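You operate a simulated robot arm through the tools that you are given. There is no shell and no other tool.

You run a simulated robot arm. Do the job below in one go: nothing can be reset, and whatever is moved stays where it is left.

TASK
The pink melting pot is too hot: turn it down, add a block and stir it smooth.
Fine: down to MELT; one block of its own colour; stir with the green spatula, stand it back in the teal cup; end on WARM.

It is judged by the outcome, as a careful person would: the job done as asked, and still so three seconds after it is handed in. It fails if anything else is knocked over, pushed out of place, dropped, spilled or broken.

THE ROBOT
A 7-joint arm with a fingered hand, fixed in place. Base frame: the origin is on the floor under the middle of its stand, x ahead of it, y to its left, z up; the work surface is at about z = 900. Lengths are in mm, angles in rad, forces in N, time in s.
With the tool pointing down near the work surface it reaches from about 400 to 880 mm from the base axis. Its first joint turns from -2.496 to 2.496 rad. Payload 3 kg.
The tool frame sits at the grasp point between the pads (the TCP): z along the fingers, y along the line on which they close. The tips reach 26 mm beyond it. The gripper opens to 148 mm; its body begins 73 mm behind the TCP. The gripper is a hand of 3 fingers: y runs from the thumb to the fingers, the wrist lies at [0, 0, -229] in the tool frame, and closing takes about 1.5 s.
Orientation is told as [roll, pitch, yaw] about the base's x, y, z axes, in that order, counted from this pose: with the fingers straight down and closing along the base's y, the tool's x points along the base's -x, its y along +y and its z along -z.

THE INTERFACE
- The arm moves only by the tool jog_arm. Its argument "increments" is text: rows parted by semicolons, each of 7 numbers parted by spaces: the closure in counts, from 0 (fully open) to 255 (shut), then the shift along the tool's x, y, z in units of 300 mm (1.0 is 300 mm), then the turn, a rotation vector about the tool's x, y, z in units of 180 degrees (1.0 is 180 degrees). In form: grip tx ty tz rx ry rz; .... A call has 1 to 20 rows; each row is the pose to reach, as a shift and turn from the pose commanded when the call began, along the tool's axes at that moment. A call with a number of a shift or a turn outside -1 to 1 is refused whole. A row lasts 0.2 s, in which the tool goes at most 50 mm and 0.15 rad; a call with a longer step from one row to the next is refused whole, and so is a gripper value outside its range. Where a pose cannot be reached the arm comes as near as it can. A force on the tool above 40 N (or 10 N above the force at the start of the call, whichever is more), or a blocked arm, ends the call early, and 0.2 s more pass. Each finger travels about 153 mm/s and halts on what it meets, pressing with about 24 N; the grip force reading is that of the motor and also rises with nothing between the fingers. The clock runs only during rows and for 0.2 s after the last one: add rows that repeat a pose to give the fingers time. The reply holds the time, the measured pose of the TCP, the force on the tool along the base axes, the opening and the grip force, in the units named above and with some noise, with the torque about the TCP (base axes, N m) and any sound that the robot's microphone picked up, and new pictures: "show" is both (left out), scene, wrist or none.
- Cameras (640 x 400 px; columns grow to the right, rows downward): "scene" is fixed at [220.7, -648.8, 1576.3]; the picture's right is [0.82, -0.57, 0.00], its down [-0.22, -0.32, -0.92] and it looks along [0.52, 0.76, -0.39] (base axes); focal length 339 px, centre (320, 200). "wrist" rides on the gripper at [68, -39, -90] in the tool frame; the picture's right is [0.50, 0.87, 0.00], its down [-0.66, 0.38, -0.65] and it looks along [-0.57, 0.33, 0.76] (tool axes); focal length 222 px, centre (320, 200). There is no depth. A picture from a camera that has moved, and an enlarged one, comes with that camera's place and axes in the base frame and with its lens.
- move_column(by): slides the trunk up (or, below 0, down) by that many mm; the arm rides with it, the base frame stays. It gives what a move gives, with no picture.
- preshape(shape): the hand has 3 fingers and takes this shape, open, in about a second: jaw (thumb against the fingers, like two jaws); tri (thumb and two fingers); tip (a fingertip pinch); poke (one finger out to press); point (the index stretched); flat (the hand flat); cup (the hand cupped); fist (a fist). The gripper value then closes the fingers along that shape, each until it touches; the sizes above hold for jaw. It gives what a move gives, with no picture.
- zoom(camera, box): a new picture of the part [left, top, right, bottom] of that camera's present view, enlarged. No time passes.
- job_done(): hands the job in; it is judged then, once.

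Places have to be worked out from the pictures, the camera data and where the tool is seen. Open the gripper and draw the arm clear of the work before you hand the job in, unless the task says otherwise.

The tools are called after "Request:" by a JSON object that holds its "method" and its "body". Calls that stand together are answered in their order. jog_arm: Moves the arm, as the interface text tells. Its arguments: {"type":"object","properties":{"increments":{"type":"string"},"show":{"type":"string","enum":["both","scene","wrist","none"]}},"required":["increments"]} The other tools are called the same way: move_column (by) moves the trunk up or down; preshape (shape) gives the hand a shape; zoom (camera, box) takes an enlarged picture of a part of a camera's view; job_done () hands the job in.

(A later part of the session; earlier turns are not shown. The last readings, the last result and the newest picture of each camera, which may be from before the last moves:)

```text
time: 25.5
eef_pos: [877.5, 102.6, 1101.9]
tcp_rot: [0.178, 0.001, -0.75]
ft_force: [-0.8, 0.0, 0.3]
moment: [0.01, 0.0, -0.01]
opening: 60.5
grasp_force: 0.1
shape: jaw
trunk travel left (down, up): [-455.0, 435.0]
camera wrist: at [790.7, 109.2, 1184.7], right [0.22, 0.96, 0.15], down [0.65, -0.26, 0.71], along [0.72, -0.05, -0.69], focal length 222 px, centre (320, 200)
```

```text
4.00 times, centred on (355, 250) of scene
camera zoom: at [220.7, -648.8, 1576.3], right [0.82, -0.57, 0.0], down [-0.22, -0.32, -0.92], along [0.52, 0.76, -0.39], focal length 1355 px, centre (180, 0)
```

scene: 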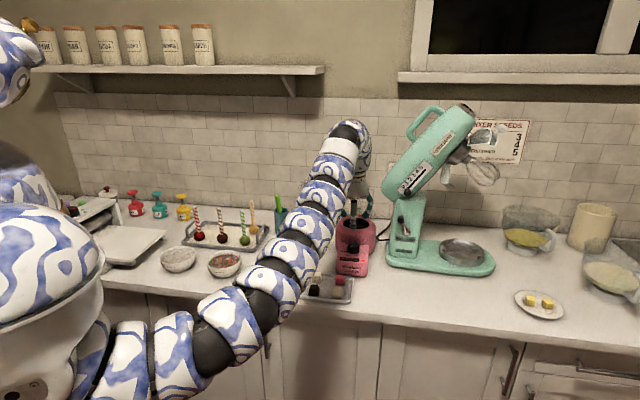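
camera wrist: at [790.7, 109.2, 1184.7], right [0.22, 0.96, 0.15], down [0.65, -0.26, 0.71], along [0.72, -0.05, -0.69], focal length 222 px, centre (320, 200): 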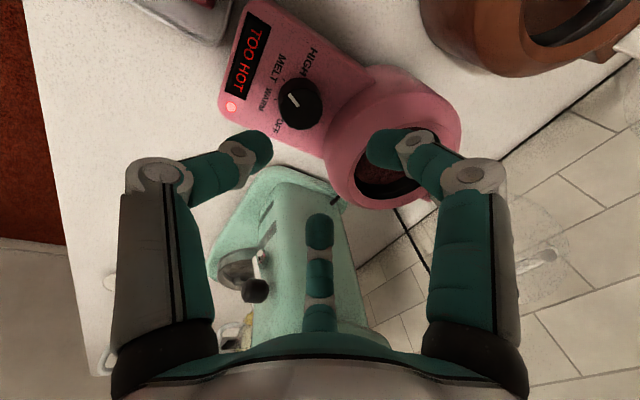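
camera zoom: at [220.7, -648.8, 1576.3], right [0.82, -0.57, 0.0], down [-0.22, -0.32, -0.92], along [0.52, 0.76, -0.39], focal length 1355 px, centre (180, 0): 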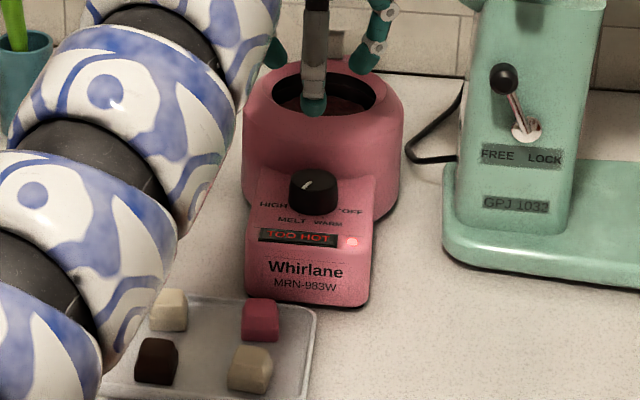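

The pointer sits on the MELT tick. Now I straighten the tool and move over the tray to look at the pink blocks.

Request:
{"method": "jog_arm", "body": {"increments": "120 0.0352 -0.0905 -0.0231 0.0142 0 0;120 0.0704 -0.181 -0.0462 0.0284 0 0;120 0.1055 -0.2715 -0.0692 0.0425 0 0;120 0.1407 -0.362 -0.0923 0.0567 0 0;120 0.1407 -0.362 -0.0923 0.0567 0 0"}}

Request:
{"method": "zoom", "body": {"camera": "scene", "box": [260, 200, 400, 310]}}

```text
time: 26.7
eef_pos: [783.2, 55.0, 1075.2]
tcp_rot: [0.004, 0.002, -0.751]
ft_force: [-0.8, 0.0, 0.3]
moment: [0.02, -0.02, -0.01]
opening: 77.7
grasp_force: 0.0
shape: jaw
out of reach, approached as far as the arm can: row 3, 4, 5
trunk travel left (down, up): [-455.0, 435.0]
camera wrist: at [708.5, 71.2, 1165.6], right [0.23, 0.97, 0.0], down [0.74, -0.17, 0.65], along [0.64, -0.15, -0.76], focal length 222 px, centre (320, 200)
```

scene: 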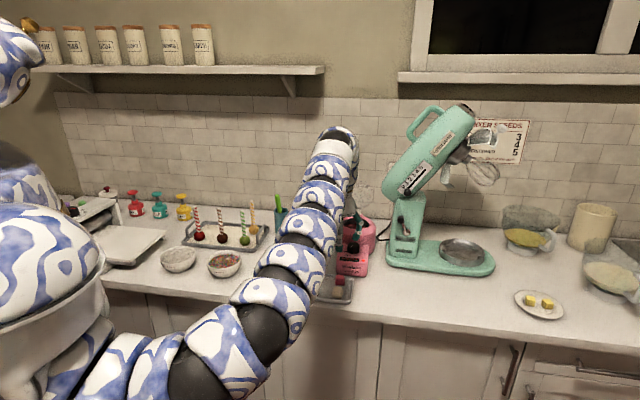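
wrist: 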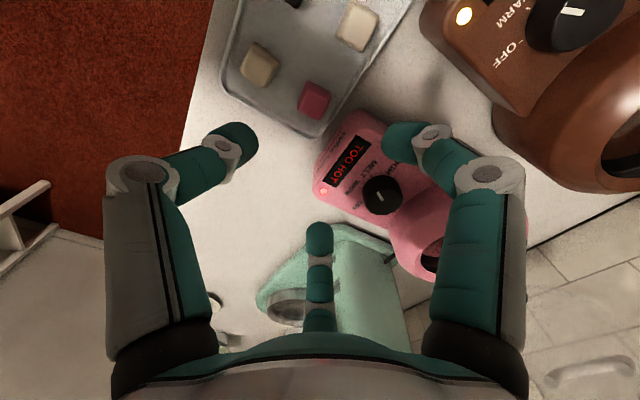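

```text
3.64 times, centred on (330, 255) of scene
camera zoom: at [220.7, -648.8, 1576.3], right [0.82, -0.57, 0.0], down [-0.22, -0.32, -0.92], along [0.52, 0.76, -0.39], focal length 1232 px, centre (284, 0)
```

zoom: 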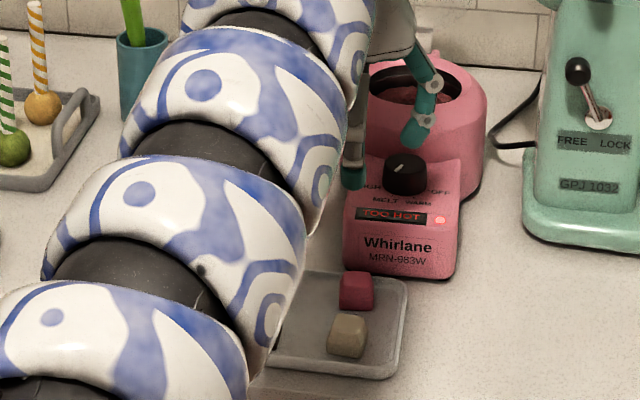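

Request:
{"method": "zoom", "body": {"camera": "wrist", "box": [210, 0, 450, 150]}}

```text
2.67 times, centred on (330, 75) of wrist
camera zoom: at [708.5, 71.2, 1165.6], right [0.23, 0.97, 0.0], down [0.74, -0.17, 0.65], along [0.64, -0.15, -0.76], focal length 592 px, centre (293, 533)
```

zoom: 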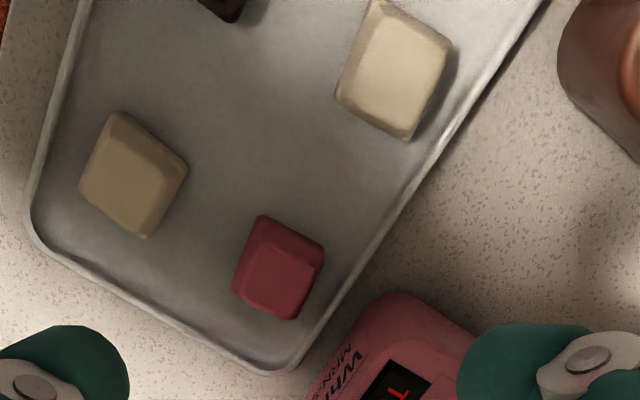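

The pink block is at about (775, 50), with a cream block close on the front side and the pot box behind. I'll check what the fingertip-pinch shape looks like, since it may fit better.

Request:
{"method": "preshape", "body": {"shape": "tip"}}

Request:
{"method": "jog_arm", "body": {"increments": "0 0 0 0 0 0 0;120 0 0 0 0 0 0;120 0 0 0 0 0 0;120 0 0 0 0 0 0;120 0 0 0 0 0 0"}}

Request:
{"method": "zoom", "body": {"camera": "scene", "box": [300, 150, 400, 250]}}

```text
time: 27.6
eef_pos: [785.0, 54.4, 1075.0]
tcp_rot: [0.004, 0.001, -0.753]
ft_force: [0.6, 0.4, -0.6]
moment: [-0.01, -0.04, 0.02]
opening: 148.0
grasp_force: 0.0
shape: tip
trunk travel left (down, up): [-455.0, 435.0]
```

```text
time: 28.8
eef_pos: [785.4, 55.3, 1074.9]
tcp_rot: [0.002, 0.002, -0.753]
ft_force: [-0.3, 0.0, 0.3]
moment: [0.03, 0.01, -0.01]
opening: 78.9
grasp_force: 0.1
shape: tip
trunk travel left (down, up): [-455.0, 435.0]
camera wrist: at [708.6, 71.5, 1165.8], right [0.23, 0.97, 0.0], down [0.74, -0.17, 0.65], along [0.64, -0.15, -0.76], focal length 222 px, centre (320, 200)
```

scene: 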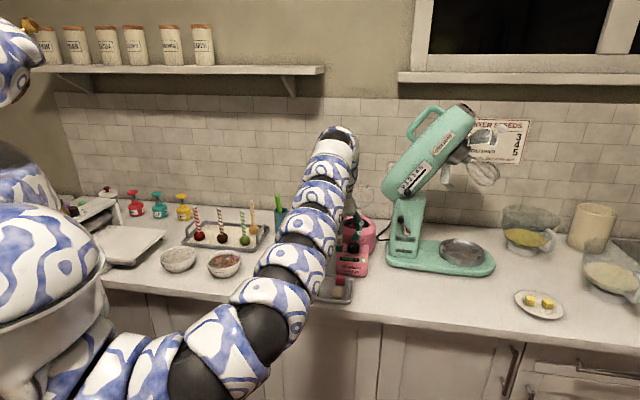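
wrist: 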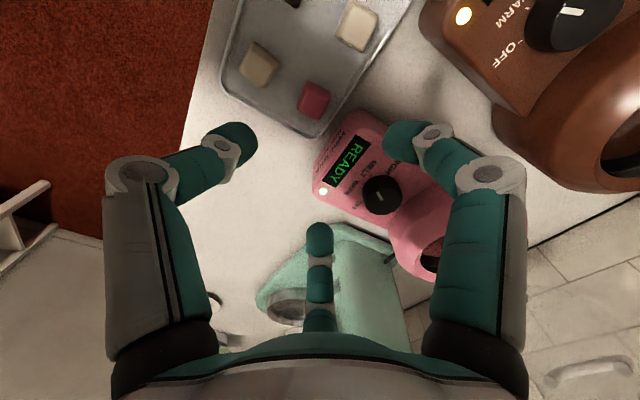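

```text
4.00 times, centred on (350, 200) of scene
camera zoom: at [220.7, -648.8, 1576.3], right [0.82, -0.57, 0.0], down [-0.22, -0.32, -0.92], along [0.52, 0.76, -0.39], focal length 1355 px, centre (200, 200)
```

zoom: 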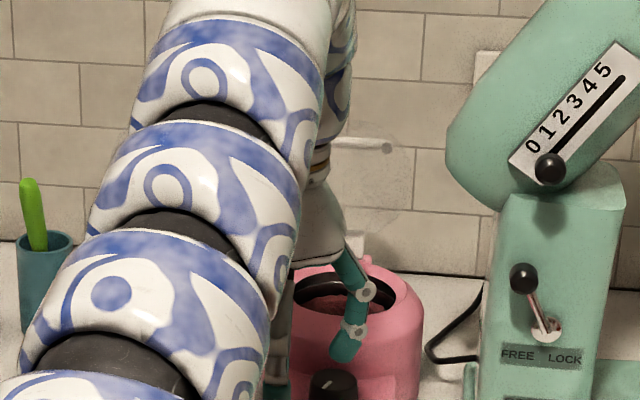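

The display now reads READY, so the temperature is down at MELT. I use the trunk to bring the hand just above the pink block.

Request:
{"method": "move_column", "body": {"by": -95}}

Request:
{"method": "jog_arm", "body": {"increments": "160 0 0 0 0 0 0;185 0 0 0 0 0 0;185 0 0 0 0 0 0"}}

Request:
{"method": "zoom", "body": {"camera": "wrist", "box": [220, 70, 420, 220]}}

Request:
{"method": "zoom", "body": {"camera": "scene", "box": [290, 210, 390, 310]}}

```text
time: 30.1
eef_pos: [784.8, 54.8, 980.4]
tcp_rot: [0.005, -0.001, -0.752]
ft_force: [0.4, -0.1, -0.2]
moment: [0.03, 0.02, 0.01]
opening: 78.9
grasp_force: 0.1
shape: tip
trunk travel left (down, up): [-360.0, 530.0]
```

```text
time: 30.9
eef_pos: [784.5, 54.5, 980.8]
tcp_rot: [0.003, 0.001, -0.752]
ft_force: [1.0, 0.0, 1.0]
moment: [0.02, -0.02, 0.01]
opening: 41.0
grasp_force: 0.1
shape: tip
trunk travel left (down, up): [-360.0, 530.0]
camera wrist: at [708.6, 71.5, 1070.8], right [0.23, 0.97, 0.0], down [0.74, -0.17, 0.65], along [0.64, -0.15, -0.76], focal length 222 px, centre (320, 200)
```

scene: 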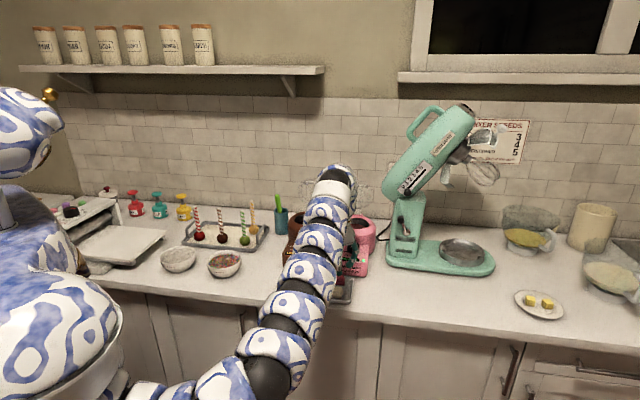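
wrist: 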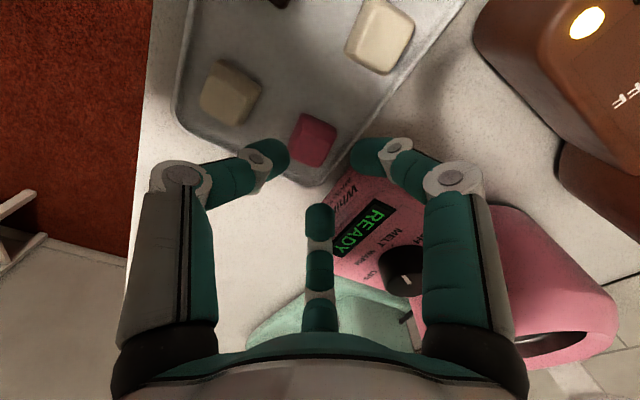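

```text
2.67 times, centred on (320, 145) of wrist
camera zoom: at [708.6, 71.5, 1070.8], right [0.23, 0.97, 0.0], down [0.74, -0.17, 0.65], along [0.64, -0.15, -0.76], focal length 592 px, centre (320, 347)
```

zoom: 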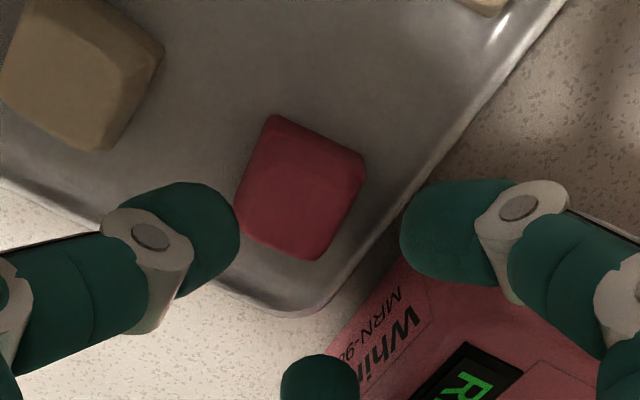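

```text
4.00 times, centred on (340, 260) of scene
camera zoom: at [220.7, -648.8, 1576.3], right [0.82, -0.57, 0.0], down [-0.22, -0.32, -0.92], along [0.52, 0.76, -0.39], focal length 1355 px, centre (240, -40)
```

zoom: 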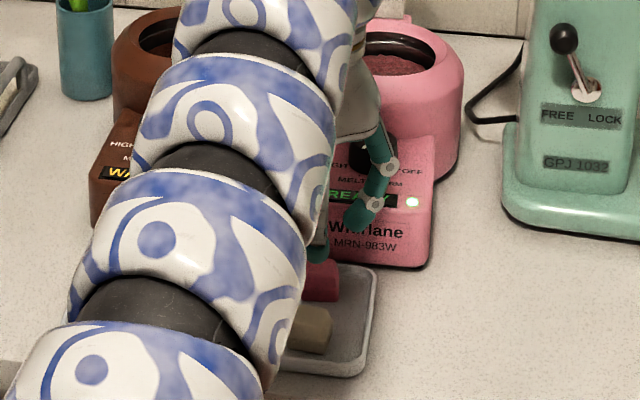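

Block centre measured at (776, 50). I shift 6 mm, then lower the trunk so the tips come alongside the block's upper half.

Request:
{"method": "jog_arm", "body": {"increments": "185 0.005 -0.0085 0 0 0 0;185 0.0103 -0.0169 0 0 0 0;185 0.0103 -0.0169 0 0 0 0", "show": "none"}}

Request:
{"method": "move_column", "body": {"by": -34}}

Request:
{"method": "jog_arm", "body": {"increments": "185 0 0 0 0 0 0"}}

Request:
{"method": "zoom", "body": {"camera": "wrist", "box": [220, 70, 420, 220]}}

Request:
{"method": "zoom", "body": {"camera": "scene", "box": [310, 230, 370, 310]}}

```text
time: 31.7
eef_pos: [780.4, 54.0, 979.9]
tcp_rot: [0.008, 0.001, -0.752]
ft_force: [-0.3, -0.1, -0.4]
moment: [0.0, -0.01, -0.02]
opening: 41.3
grasp_force: 0.1
shape: tip
trunk travel left (down, up): [-360.0, 530.0]
```

```text
time: 32.4
eef_pos: [778.9, 52.5, 944.0]
tcp_rot: [0.006, 0.003, -0.752]
ft_force: [-0.4, -0.9, 0.5]
moment: [0.0, -0.02, 0.02]
opening: 41.1
grasp_force: 0.0
shape: tip
trunk travel left (down, up): [-326.0, 564.0]
```

```text
time: 32.8
eef_pos: [779.3, 53.8, 945.6]
tcp_rot: [0.009, -0.001, -0.752]
ft_force: [0.1, 0.0, -0.7]
moment: [0.02, 0.01, 0.03]
opening: 40.9
grasp_force: 0.0
shape: tip
trunk travel left (down, up): [-326.0, 564.0]
camera wrist: at [703.2, 69.4, 1035.6], right [0.23, 0.97, 0.01], down [0.73, -0.18, 0.66], along [0.64, -0.14, -0.76], focal length 222 px, centre (320, 200)
```

scene: 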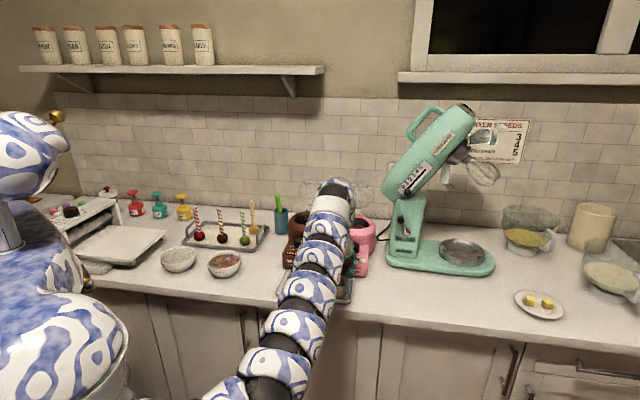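
wrist: 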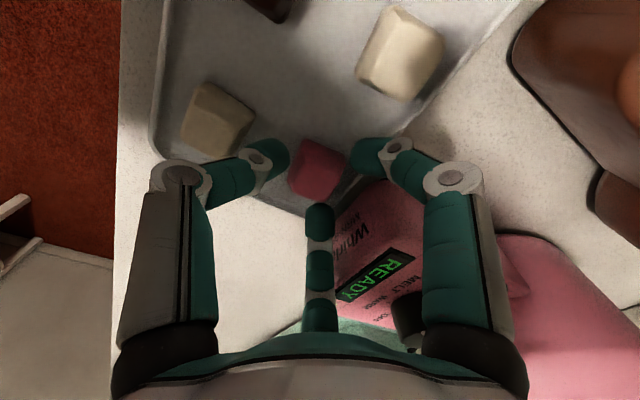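

```text
2.67 times, centred on (320, 145) of wrist
camera zoom: at [703.2, 69.4, 1035.6], right [0.23, 0.97, 0.01], down [0.73, -0.18, 0.66], along [0.64, -0.14, -0.76], focal length 592 px, centre (320, 347)
```

zoom: 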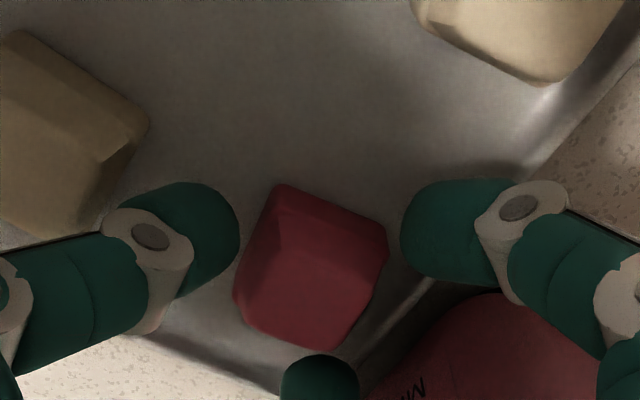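

```text
5.00 times, centred on (340, 270) of scene
camera zoom: at [220.7, -648.8, 1576.3], right [0.82, -0.57, 0.0], down [-0.22, -0.32, -0.92], along [0.52, 0.76, -0.39], focal length 1693 px, centre (220, -150)
```

zoom: 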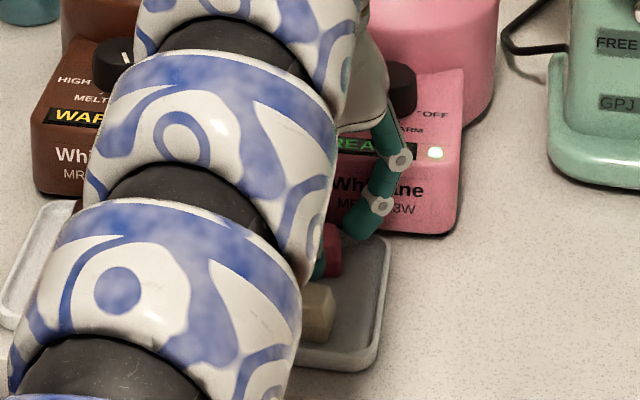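

The fingers surround the block's top and the thumb clears the cream block. I lower 4 mm more and close.

Request:
{"method": "move_column", "body": {"by": -4}}

Request:
{"method": "jog_arm", "body": {"increments": "195 0 0 0 0 0 0;205 0 0 0 0 0 0;215 0 0 0 0 0 0;230 0 0 0 0 0 0;245 0 0 0 0 0 0;245 0 0 0 0 0 0", "show": "wrist"}}

Request:
{"method": "zoom", "body": {"camera": "wrist", "box": [220, 70, 420, 220]}}

```text
time: 33.4
eef_pos: [779.5, 53.7, 940.8]
tcp_rot: [0.008, 0.002, -0.751]
ft_force: [-0.9, 0.2, -0.2]
moment: [0.04, -0.01, -0.01]
opening: 41.1
grasp_force: 0.1
shape: tip
trunk travel left (down, up): [-322.0, 568.0]
```

```text
time: 34.8
eef_pos: [778.7, 54.1, 941.0]
tcp_rot: [0.007, 0.001, -0.753]
ft_force: [0.6, 0.8, 0.2]
moment: [0.01, -0.01, 0.0]
opening: 26.9
grasp_force: 23.6
shape: tip
trunk travel left (down, up): [-322.0, 568.0]
camera wrist: at [703.2, 69.4, 1031.5], right [0.23, 0.97, 0.01], down [0.73, -0.18, 0.66], along [0.64, -0.14, -0.76], focal length 222 px, centre (320, 200)
```

wrist: 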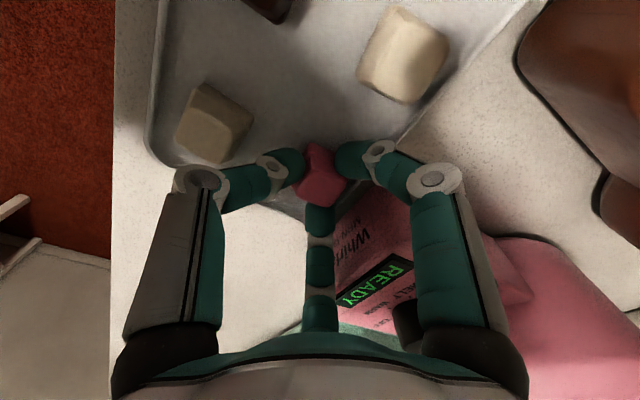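

```text
2.67 times, centred on (320, 145) of wrist
camera zoom: at [703.2, 69.4, 1031.5], right [0.23, 0.97, 0.01], down [0.73, -0.18, 0.66], along [0.64, -0.14, -0.76], focal length 592 px, centre (320, 347)
```

zoom: 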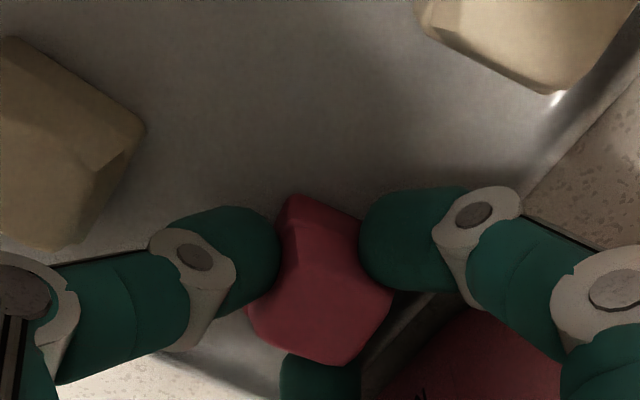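

The block is held (27 mm, 24 N). I lift with the trunk and check it stays in the fingers.

Request:
{"method": "move_column", "body": {"by": 40}}

Request:
{"method": "jog_arm", "body": {"increments": "245 0 0 0 0 0 0"}}

Request:
{"method": "zoom", "body": {"camera": "wrist", "box": [220, 70, 420, 220]}}

```text
time: 35.6
eef_pos: [780.1, 52.6, 980.3]
tcp_rot: [0.008, 0.0, -0.753]
ft_force: [-0.1, 1.0, -0.8]
moment: [-0.02, -0.02, 0.0]
opening: 27.0
grasp_force: 23.8
shape: tip
trunk travel left (down, up): [-362.0, 528.0]
```

```text
time: 36.0
eef_pos: [780.2, 52.8, 980.9]
tcp_rot: [0.007, 0.002, -0.753]
ft_force: [-0.7, 0.1, 0.0]
moment: [0.0, -0.02, 0.0]
opening: 26.8
grasp_force: 24.3
shape: tip
trunk travel left (down, up): [-362.0, 528.0]
camera wrist: at [703.2, 69.4, 1071.5], right [0.23, 0.97, 0.01], down [0.73, -0.18, 0.66], along [0.64, -0.14, -0.76], focal length 222 px, centre (320, 200)
```

scene: 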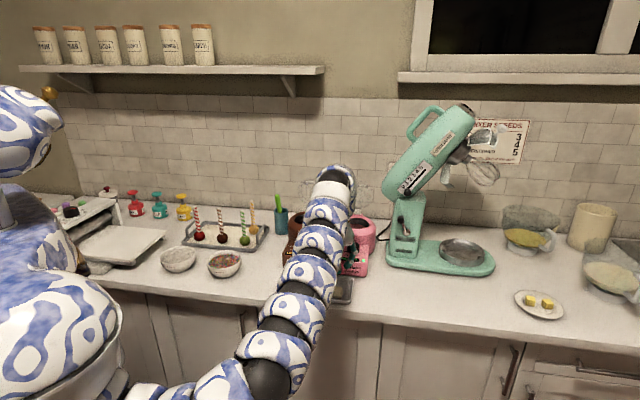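
wrist: 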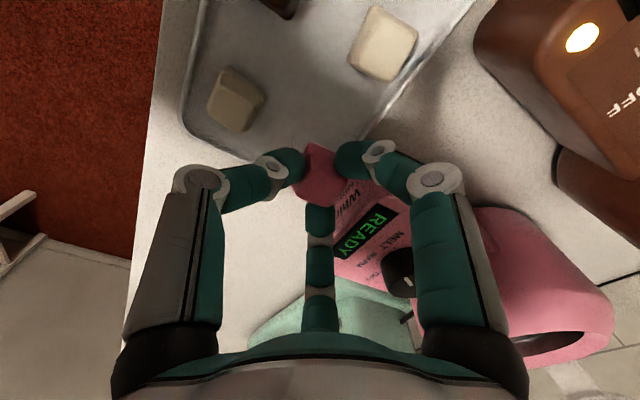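

```text
2.67 times, centred on (320, 145) of wrist
camera zoom: at [703.2, 69.4, 1071.5], right [0.23, 0.97, 0.01], down [0.73, -0.18, 0.66], along [0.64, -0.14, -0.76], focal length 592 px, centre (320, 347)
```

zoom: 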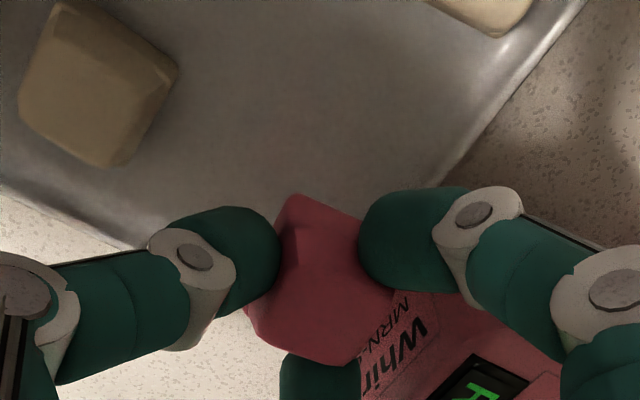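

The block is secure. I raise the trunk, then swing the hand out to above the pot opening, leaning the tool 30° outward for reach.

Request:
{"method": "move_column", "body": {"by": 100}}

Request:
{"method": "jog_arm", "body": {"increments": "245 -0.0156 0.1166 -0.0078 -0.0278 0 0;245 -0.0312 0.2332 -0.0156 -0.0556 0 0;245 -0.0468 0.3498 -0.0234 -0.0833 0 0;245 -0.0623 0.4665 -0.0311 -0.1111 0 0;245 -0.0779 0.5831 -0.0389 -0.1389 0 0;245 -0.0935 0.6997 -0.0467 -0.1667 0 0;245 -0.0935 0.6997 -0.0467 -0.1667 0 0"}}

```text
time: 37.3
eef_pos: [779.3, 53.2, 1080.9]
tcp_rot: [0.006, 0.003, -0.752]
ft_force: [-0.1, -0.4, -0.7]
moment: [-0.02, 0.01, 0.0]
opening: 26.9
grasp_force: 23.9
shape: tip
trunk travel left (down, up): [-462.0, 428.0]
```

```text
time: 38.9
eef_pos: [943.7, 188.2, 1097.6]
tcp_rot: [0.532, 0.004, -0.75]
ft_force: [-0.3, 0.7, -0.1]
moment: [-0.03, -0.02, -0.01]
opening: 26.8
grasp_force: 24.3
shape: tip
trunk travel left (down, up): [-462.0, 428.0]
camera wrist: at [839.7, 175.3, 1155.4], right [0.14, 0.89, 0.44], down [0.48, -0.45, 0.75], along [0.87, 0.1, -0.49], focal length 222 px, centre (320, 200)
```

scene: 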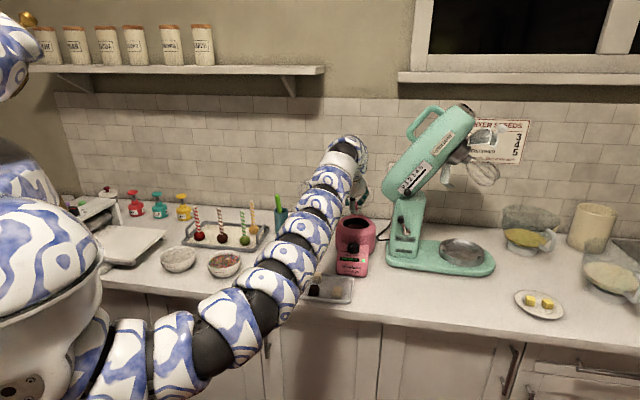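
wrist: 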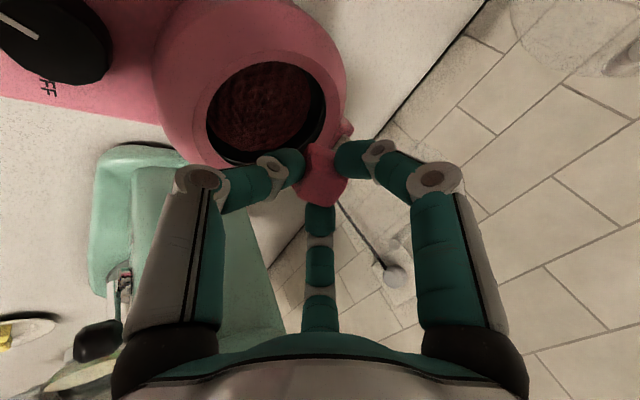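

Reached above the pot with the block in hand. I reduce the lean to 15° and centre the block over the opening at about (938, 185).

Request:
{"method": "jog_arm", "body": {"increments": "245 0.0024 -0.0181 0.0048 0.0278 0 0;245 0.0049 -0.0363 0.0096 0.0556 0 0;245 0.0073 -0.0544 0.0144 0.0833 0 0;245 0.0073 -0.0544 0.0144 0.0833 0 0"}}

Request:
{"method": "zoom", "body": {"camera": "scene", "box": [315, 170, 395, 270]}}

Request:
{"method": "zoom", "body": {"camera": "wrist", "box": [160, 20, 400, 220]}}

```text
time: 39.9
eef_pos: [932.5, 183.4, 1086.0]
tcp_rot: [0.267, -0.003, -0.752]
ft_force: [0.3, -0.4, 0.4]
moment: [-0.08, -0.02, -0.03]
opening: 26.1
grasp_force: 24.2
shape: tip
trunk travel left (down, up): [-462.0, 428.0]
camera wrist: at [840.5, 183.2, 1162.3], right [0.2, 0.95, 0.23], down [0.61, -0.31, 0.73], along [0.77, -0.01, -0.64], focal length 222 px, centre (320, 200)
```

scene: 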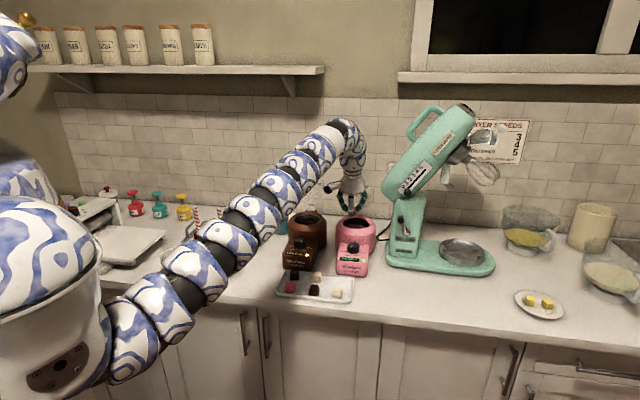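
wrist: 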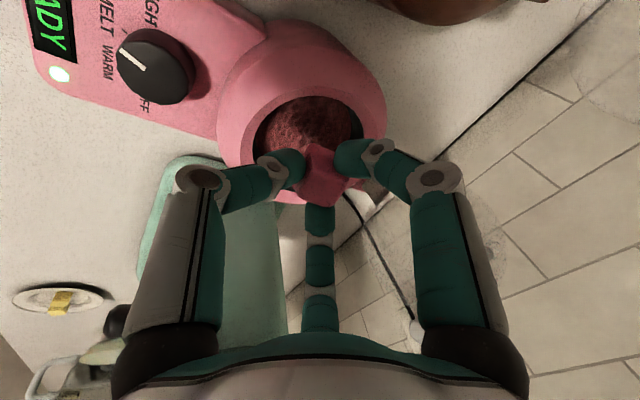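

```text
4.00 times, centred on (355, 220) of scene
camera zoom: at [220.7, -648.8, 1576.3], right [0.82, -0.57, 0.0], down [-0.22, -0.32, -0.92], along [0.52, 0.76, -0.39], focal length 1355 px, centre (180, 120)
```

zoom: 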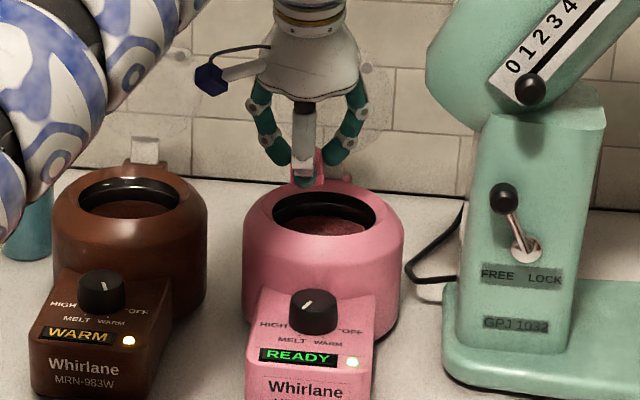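

```text
2.00 times, centred on (280, 120) of wrist
camera zoom: at [840.5, 183.2, 1162.3], right [0.2, 0.95, 0.23], down [0.61, -0.31, 0.73], along [0.77, -0.01, -0.64], focal length 444 px, centre (400, 360)
```

zoom: 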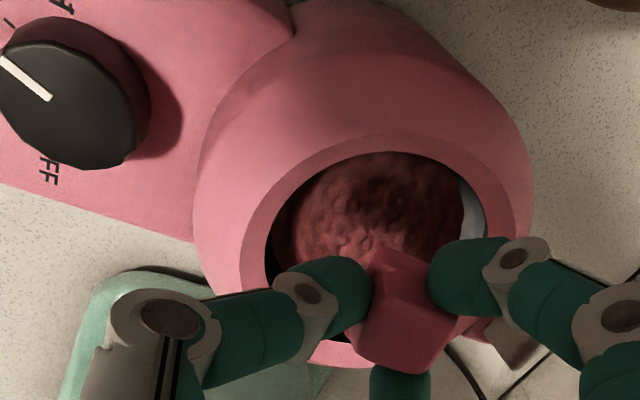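

The block sits ~10 mm left of the opening centre (≈(945, 184)). I shift it over and then lower with the trunk until the block's bottom is at the rim.

Request:
{"method": "jog_arm", "body": {"increments": "245 -0.0155 0.004 0.0011 0 0 0;245 -0.0309 0.0081 0.0022 0 0 0;245 -0.0309 0.0081 0.0022 0 0 0", "show": "none"}}

Request:
{"method": "move_column", "body": {"by": -27}}

Request:
{"method": "jog_arm", "body": {"increments": "245 0 0 0 0 0 0"}}

Request:
{"method": "zoom", "body": {"camera": "scene", "box": [315, 170, 395, 270]}}

Request:
{"method": "zoom", "body": {"camera": "wrist", "box": [160, 20, 400, 220]}}

```text
time: 40.7
eef_pos: [935.1, 172.2, 1082.0]
tcp_rot: [0.269, 0.001, -0.752]
ft_force: [-0.3, 0.8, -0.2]
moment: [-0.02, -0.01, 0.0]
opening: 26.5
grasp_force: 23.5
shape: tip
out of reach, approached as far as the arm can: row 1, 2, 3
trunk travel left (down, up): [-462.0, 428.0]
```

```text
time: 41.5
eef_pos: [936.6, 173.4, 1055.6]
tcp_rot: [0.267, 0.001, -0.752]
ft_force: [-0.1, 0.3, 0.3]
moment: [-0.02, 0.01, -0.05]
opening: 26.3
grasp_force: 24.4
shape: tip
trunk travel left (down, up): [-435.0, 455.0]
```

```text
time: 41.9
eef_pos: [935.1, 172.9, 1056.2]
tcp_rot: [0.269, 0.002, -0.753]
ft_force: [0.3, -0.2, -0.5]
moment: [-0.03, 0.01, 0.01]
opening: 26.1
grasp_force: 24.3
shape: tip
trunk travel left (down, up): [-435.0, 455.0]
camera wrist: at [844.1, 172.9, 1132.6], right [0.2, 0.95, 0.23], down [0.61, -0.31, 0.73], along [0.77, -0.01, -0.64], focal length 222 px, centre (320, 200)
```

scene: 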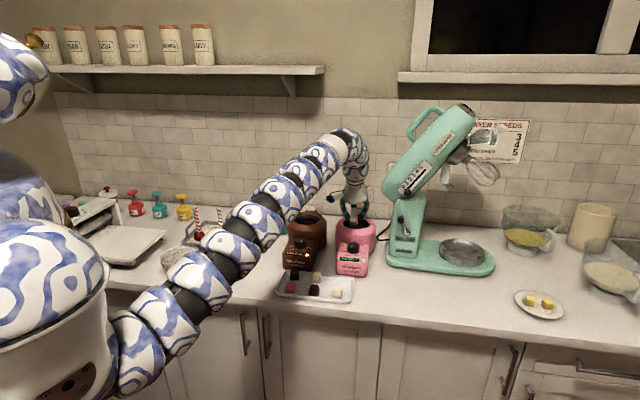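
wrist: 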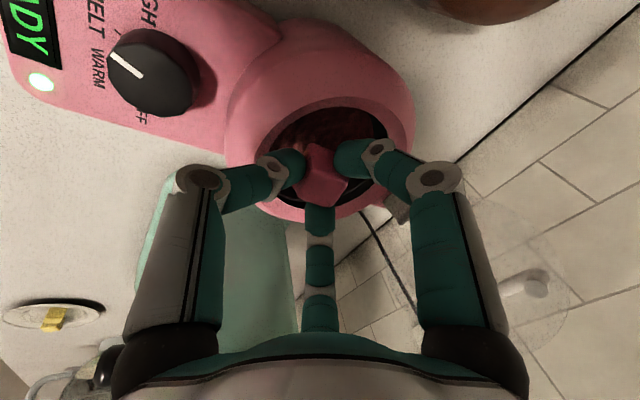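

```text
4.00 times, centred on (355, 220) of scene
camera zoom: at [220.7, -648.8, 1576.3], right [0.82, -0.57, 0.0], down [-0.22, -0.32, -0.92], along [0.52, 0.76, -0.39], focal length 1355 px, centre (180, 120)
```

zoom: 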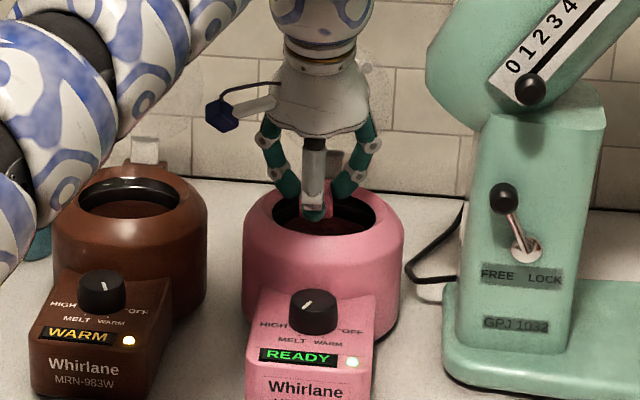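

```text
2.00 times, centred on (280, 120) of wrist
camera zoom: at [844.1, 172.9, 1132.6], right [0.2, 0.95, 0.23], down [0.61, -0.31, 0.73], along [0.77, -0.01, -0.64], focal length 444 px, centre (400, 360)
```

zoom: 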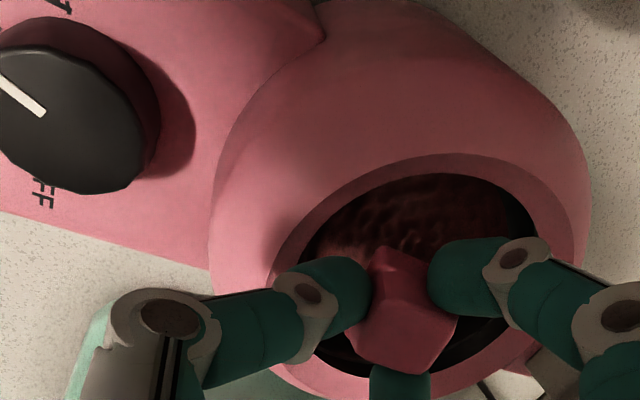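

The block hangs inside the pot's mouth. I open the fingers just enough to release it.

Request:
{"method": "jog_arm", "body": {"increments": "225 0 0 0 0 0 0;205 0 0 0 0 0 0;188 0 0 0 0 0 0;188 0 0 0 0 0 0;188 0 0 0 0 0 0"}}

Request:
{"method": "zoom", "body": {"camera": "wrist", "box": [160, 20, 400, 220]}}

Request:
{"method": "zoom", "body": {"camera": "scene", "box": [315, 170, 395, 270]}}

```text
time: 43.1
eef_pos: [935.7, 173.3, 1055.3]
tcp_rot: [0.269, 0.003, -0.752]
ft_force: [0.5, -0.6, 1.1]
moment: [-0.01, 0.03, -0.01]
opening: 38.7
grasp_force: 0.0
shape: tip
trunk travel left (down, up): [-435.0, 455.0]
camera wrist: at [844.1, 172.9, 1132.6], right [0.2, 0.95, 0.23], down [0.61, -0.31, 0.73], along [0.77, -0.01, -0.64], focal length 222 px, centre (320, 200)
```

scene: 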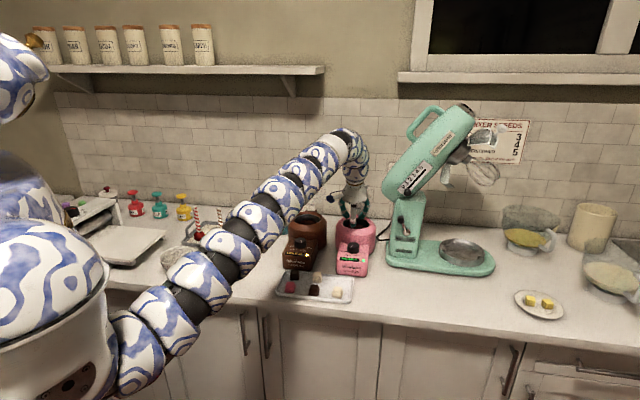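
wrist: 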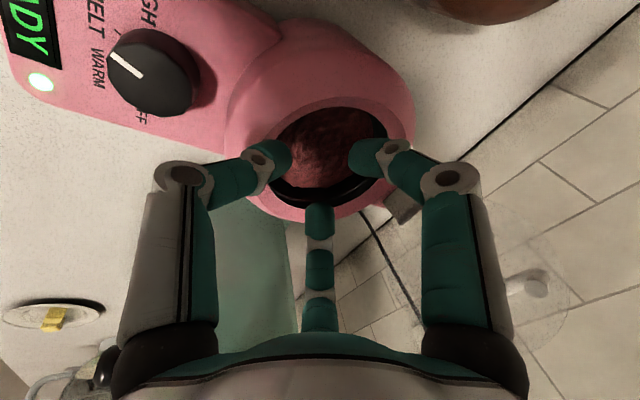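

```text
2.00 times, centred on (280, 120) of wrist
camera zoom: at [844.1, 172.9, 1132.6], right [0.2, 0.95, 0.23], down [0.61, -0.31, 0.73], along [0.77, -0.01, -0.64], focal length 444 px, centre (400, 360)
```

zoom: 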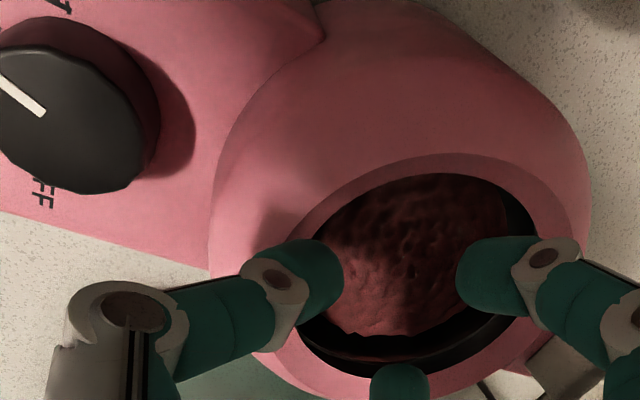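

```text
4.00 times, centred on (355, 220) of scene
camera zoom: at [220.7, -648.8, 1576.3], right [0.82, -0.57, 0.0], down [-0.22, -0.32, -0.92], along [0.52, 0.76, -0.39], focal length 1355 px, centre (180, 120)
```

zoom: 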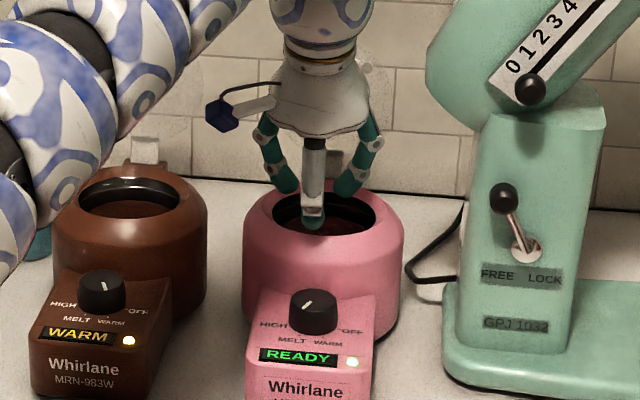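

The block went into the pot. I rise straight up with the trunk, then look at the result and head for the spatula.

Request:
{"method": "move_column", "body": {"by": 95}}

Request:
{"method": "jog_arm", "body": {"increments": "188 0 0 0 0 0 0"}}

Request:
{"method": "zoom", "body": {"camera": "wrist", "box": [180, 0, 420, 180]}}

Request:
{"method": "zoom", "body": {"camera": "scene", "box": [230, 170, 410, 310]}}

```text
time: 44.4
eef_pos: [936.5, 172.1, 1150.6]
tcp_rot: [0.27, 0.002, -0.752]
ft_force: [0.0, -0.7, 0.2]
moment: [0.0, -0.03, 0.02]
opening: 38.7
grasp_force: 0.1
shape: tip
trunk travel left (down, up): [-530.0, 360.0]
```

```text
time: 44.8
eef_pos: [935.7, 172.9, 1150.0]
tcp_rot: [0.269, 0.003, -0.752]
ft_force: [-0.2, -1.2, -0.5]
moment: [-0.02, 0.02, 0.01]
opening: 38.4
grasp_force: 0.0
shape: tip
trunk travel left (down, up): [-530.0, 360.0]
camera wrist: at [844.1, 172.9, 1227.5], right [0.2, 0.95, 0.23], down [0.61, -0.31, 0.73], along [0.77, -0.01, -0.64], focal length 222 px, centre (320, 200)
```

scene: 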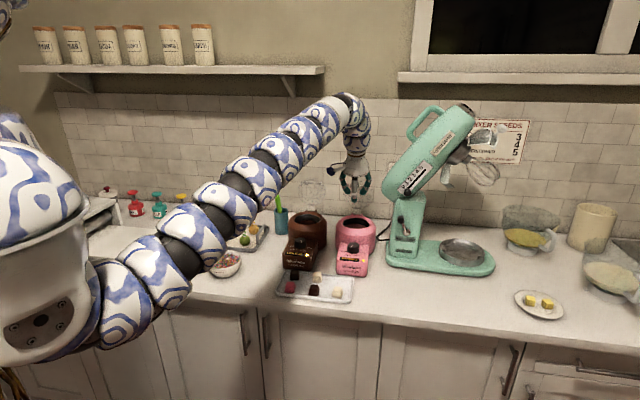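
wrist: 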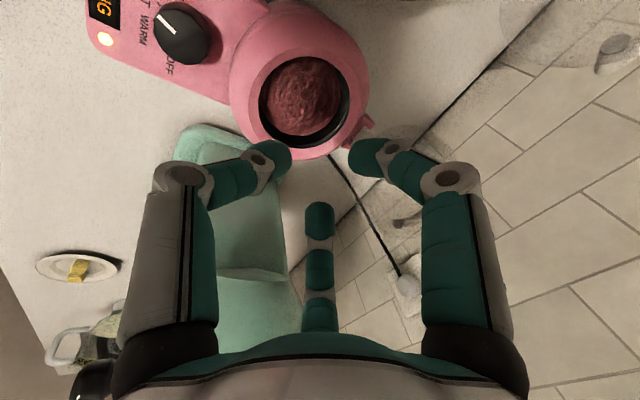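

```text
2.22 times, centred on (300, 90) of wrist
camera zoom: at [844.1, 172.9, 1227.5], right [0.2, 0.95, 0.23], down [0.61, -0.31, 0.73], along [0.77, -0.01, -0.64], focal length 494 px, centre (364, 444)
```

zoom: 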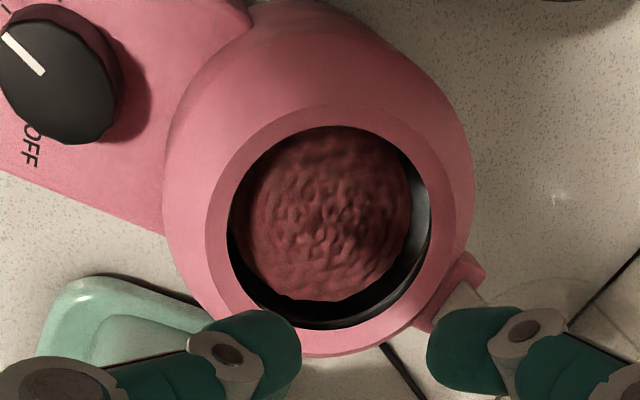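

```text
2.86 times, centred on (320, 240) of scene
camera zoom: at [220.7, -648.8, 1576.3], right [0.82, -0.57, 0.0], down [-0.22, -0.32, -0.92], along [0.52, 0.76, -0.39], focal length 968 px, centre (320, 86)
```

zoom: 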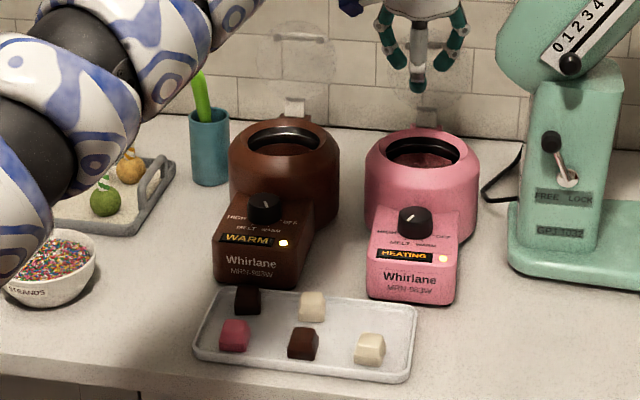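

Display shows HEATING after the block was added, as expected. While it melts, I move over to the spatula cup, staying high and in front of the upright lids.

Request:
{"method": "jog_arm", "body": {"increments": "188 0.1206 -0.0061 -0.019 0 0 0;160 0.2412 -0.0121 -0.038 0 0 0;140 0.3618 -0.0182 -0.057 0 0 0;130 0.4858 0.0108 -0.049 0 0 0;130 0.6098 0.0398 -0.041 0 0 0;130 0.7337 0.0687 -0.033 0 0 0;130 0.8577 0.0977 -0.025 0 0 0;130 0.9817 0.1267 -0.017 0 0 0;130 0.9817 0.1267 -0.017 0 0 0"}}

Request:
{"method": "zoom", "body": {"camera": "wrist", "box": [160, 0, 480, 200]}}

Request:
{"method": "zoom", "body": {"camera": "scene", "box": [220, 140, 340, 260]}}

```text
time: 46.8
eef_pos: [746.0, 401.0, 1167.1]
tcp_rot: [0.27, 0.002, -0.751]
ft_force: [0.2, 0.6, 0.4]
moment: [0.0, 0.02, 0.02]
opening: 72.0
grasp_force: 0.1
shape: tip
trunk travel left (down, up): [-530.0, 360.0]
camera wrist: at [654.0, 401.0, 1243.1], right [0.2, 0.95, 0.23], down [0.61, -0.31, 0.73], along [0.77, -0.01, -0.64], focal length 222 px, centre (320, 200)
```

scene: 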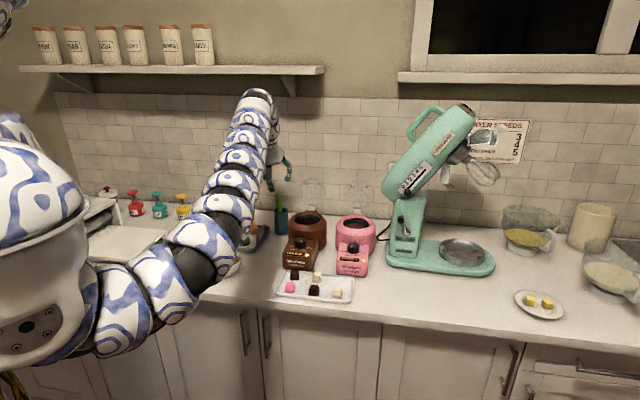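
wrist: 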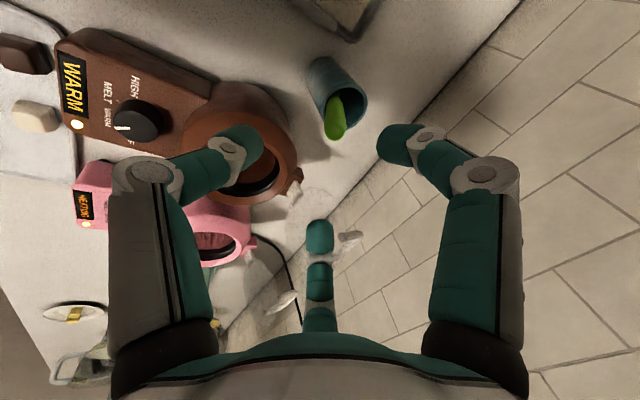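

```text
2.00 times, centred on (320, 100) of wrist
camera zoom: at [654.0, 401.0, 1243.1], right [0.2, 0.95, 0.23], down [0.61, -0.31, 0.73], along [0.77, -0.01, -0.64], focal length 444 px, centre (320, 400)
```

zoom: 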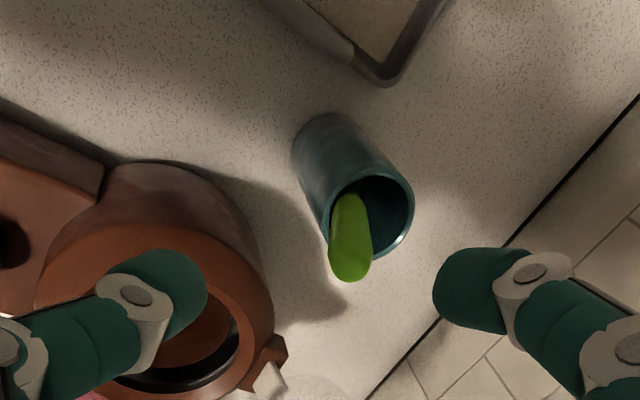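

```text
3.33 times, centred on (280, 200) of scene
camera zoom: at [220.7, -648.8, 1576.3], right [0.82, -0.57, 0.0], down [-0.22, -0.32, -0.92], along [0.52, 0.76, -0.39], focal length 1129 px, centre (453, 200)
```

zoom: 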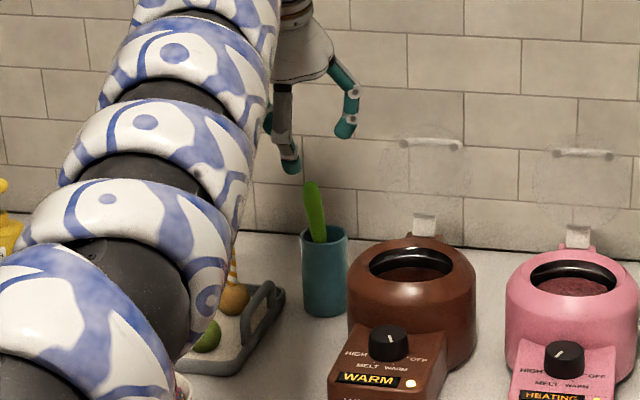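

The spatula handle top is at about (765, 429, 1085), leaning ~16° toward the robot – nearly the same as my present tool tilt. I move to just above it along that axis.

Request:
{"method": "jog_arm", "body": {"increments": "120 0.0084 0.0169 0.0704 0 0 0;120 0.0167 0.0338 0.1407 0 0 0;120 0.0167 0.0338 0.1407 0 0 0"}}

Request:
{"method": "zoom", "body": {"camera": "wrist", "box": [220, 50, 420, 250]}}

Request:
{"method": "zoom", "body": {"camera": "scene", "box": [240, 150, 320, 250]}}

```text
time: 47.5
eef_pos: [757.8, 418.5, 1129.4]
tcp_rot: [0.27, 0.002, -0.75]
ft_force: [-0.5, 0.1, 0.0]
moment: [-0.02, -0.01, -0.01]
opening: 77.8
grasp_force: 0.0
shape: tip
trunk travel left (down, up): [-530.0, 360.0]
camera wrist: at [665.3, 419.6, 1206.1], right [0.2, 0.95, 0.23], down [0.61, -0.31, 0.73], along [0.77, -0.01, -0.64], focal length 222 px, centre (320, 200)
```

scene: 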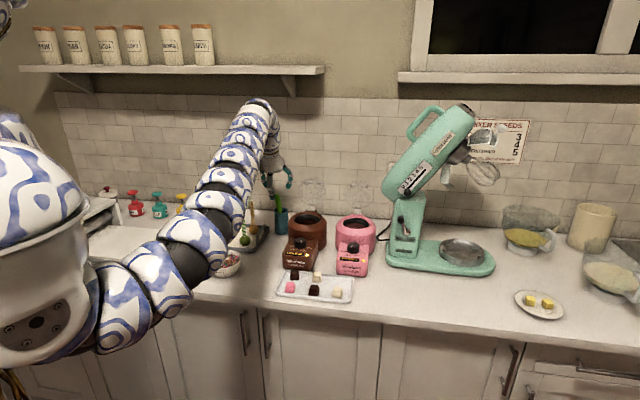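
wrist: 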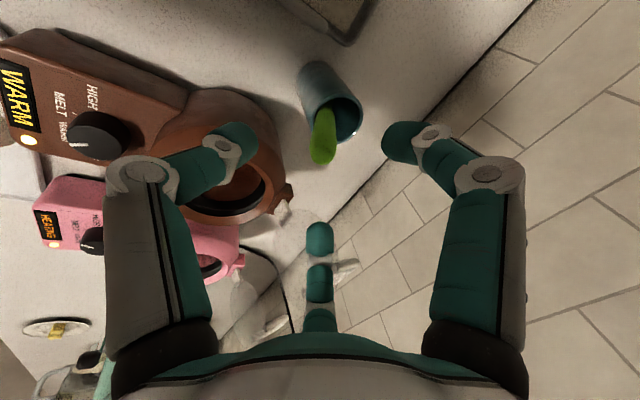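

```text
2.00 times, centred on (320, 150) of wrist
camera zoom: at [665.3, 419.6, 1206.1], right [0.2, 0.95, 0.23], down [0.61, -0.31, 0.73], along [0.77, -0.01, -0.64], focal length 444 px, centre (320, 300)
```

zoom: 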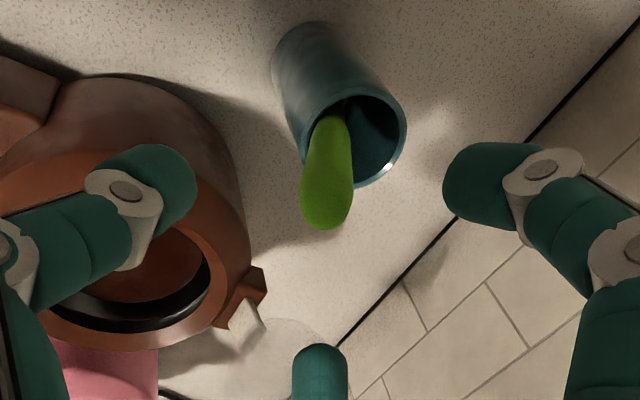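

```text
4.00 times, centred on (280, 200) of scene
camera zoom: at [220.7, -648.8, 1576.3], right [0.82, -0.57, 0.0], down [-0.22, -0.32, -0.92], along [0.52, 0.76, -0.39], focal length 1355 px, centre (480, 200)
```

zoom: 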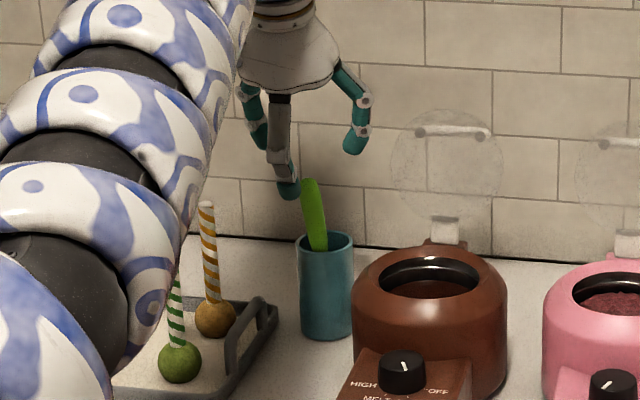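

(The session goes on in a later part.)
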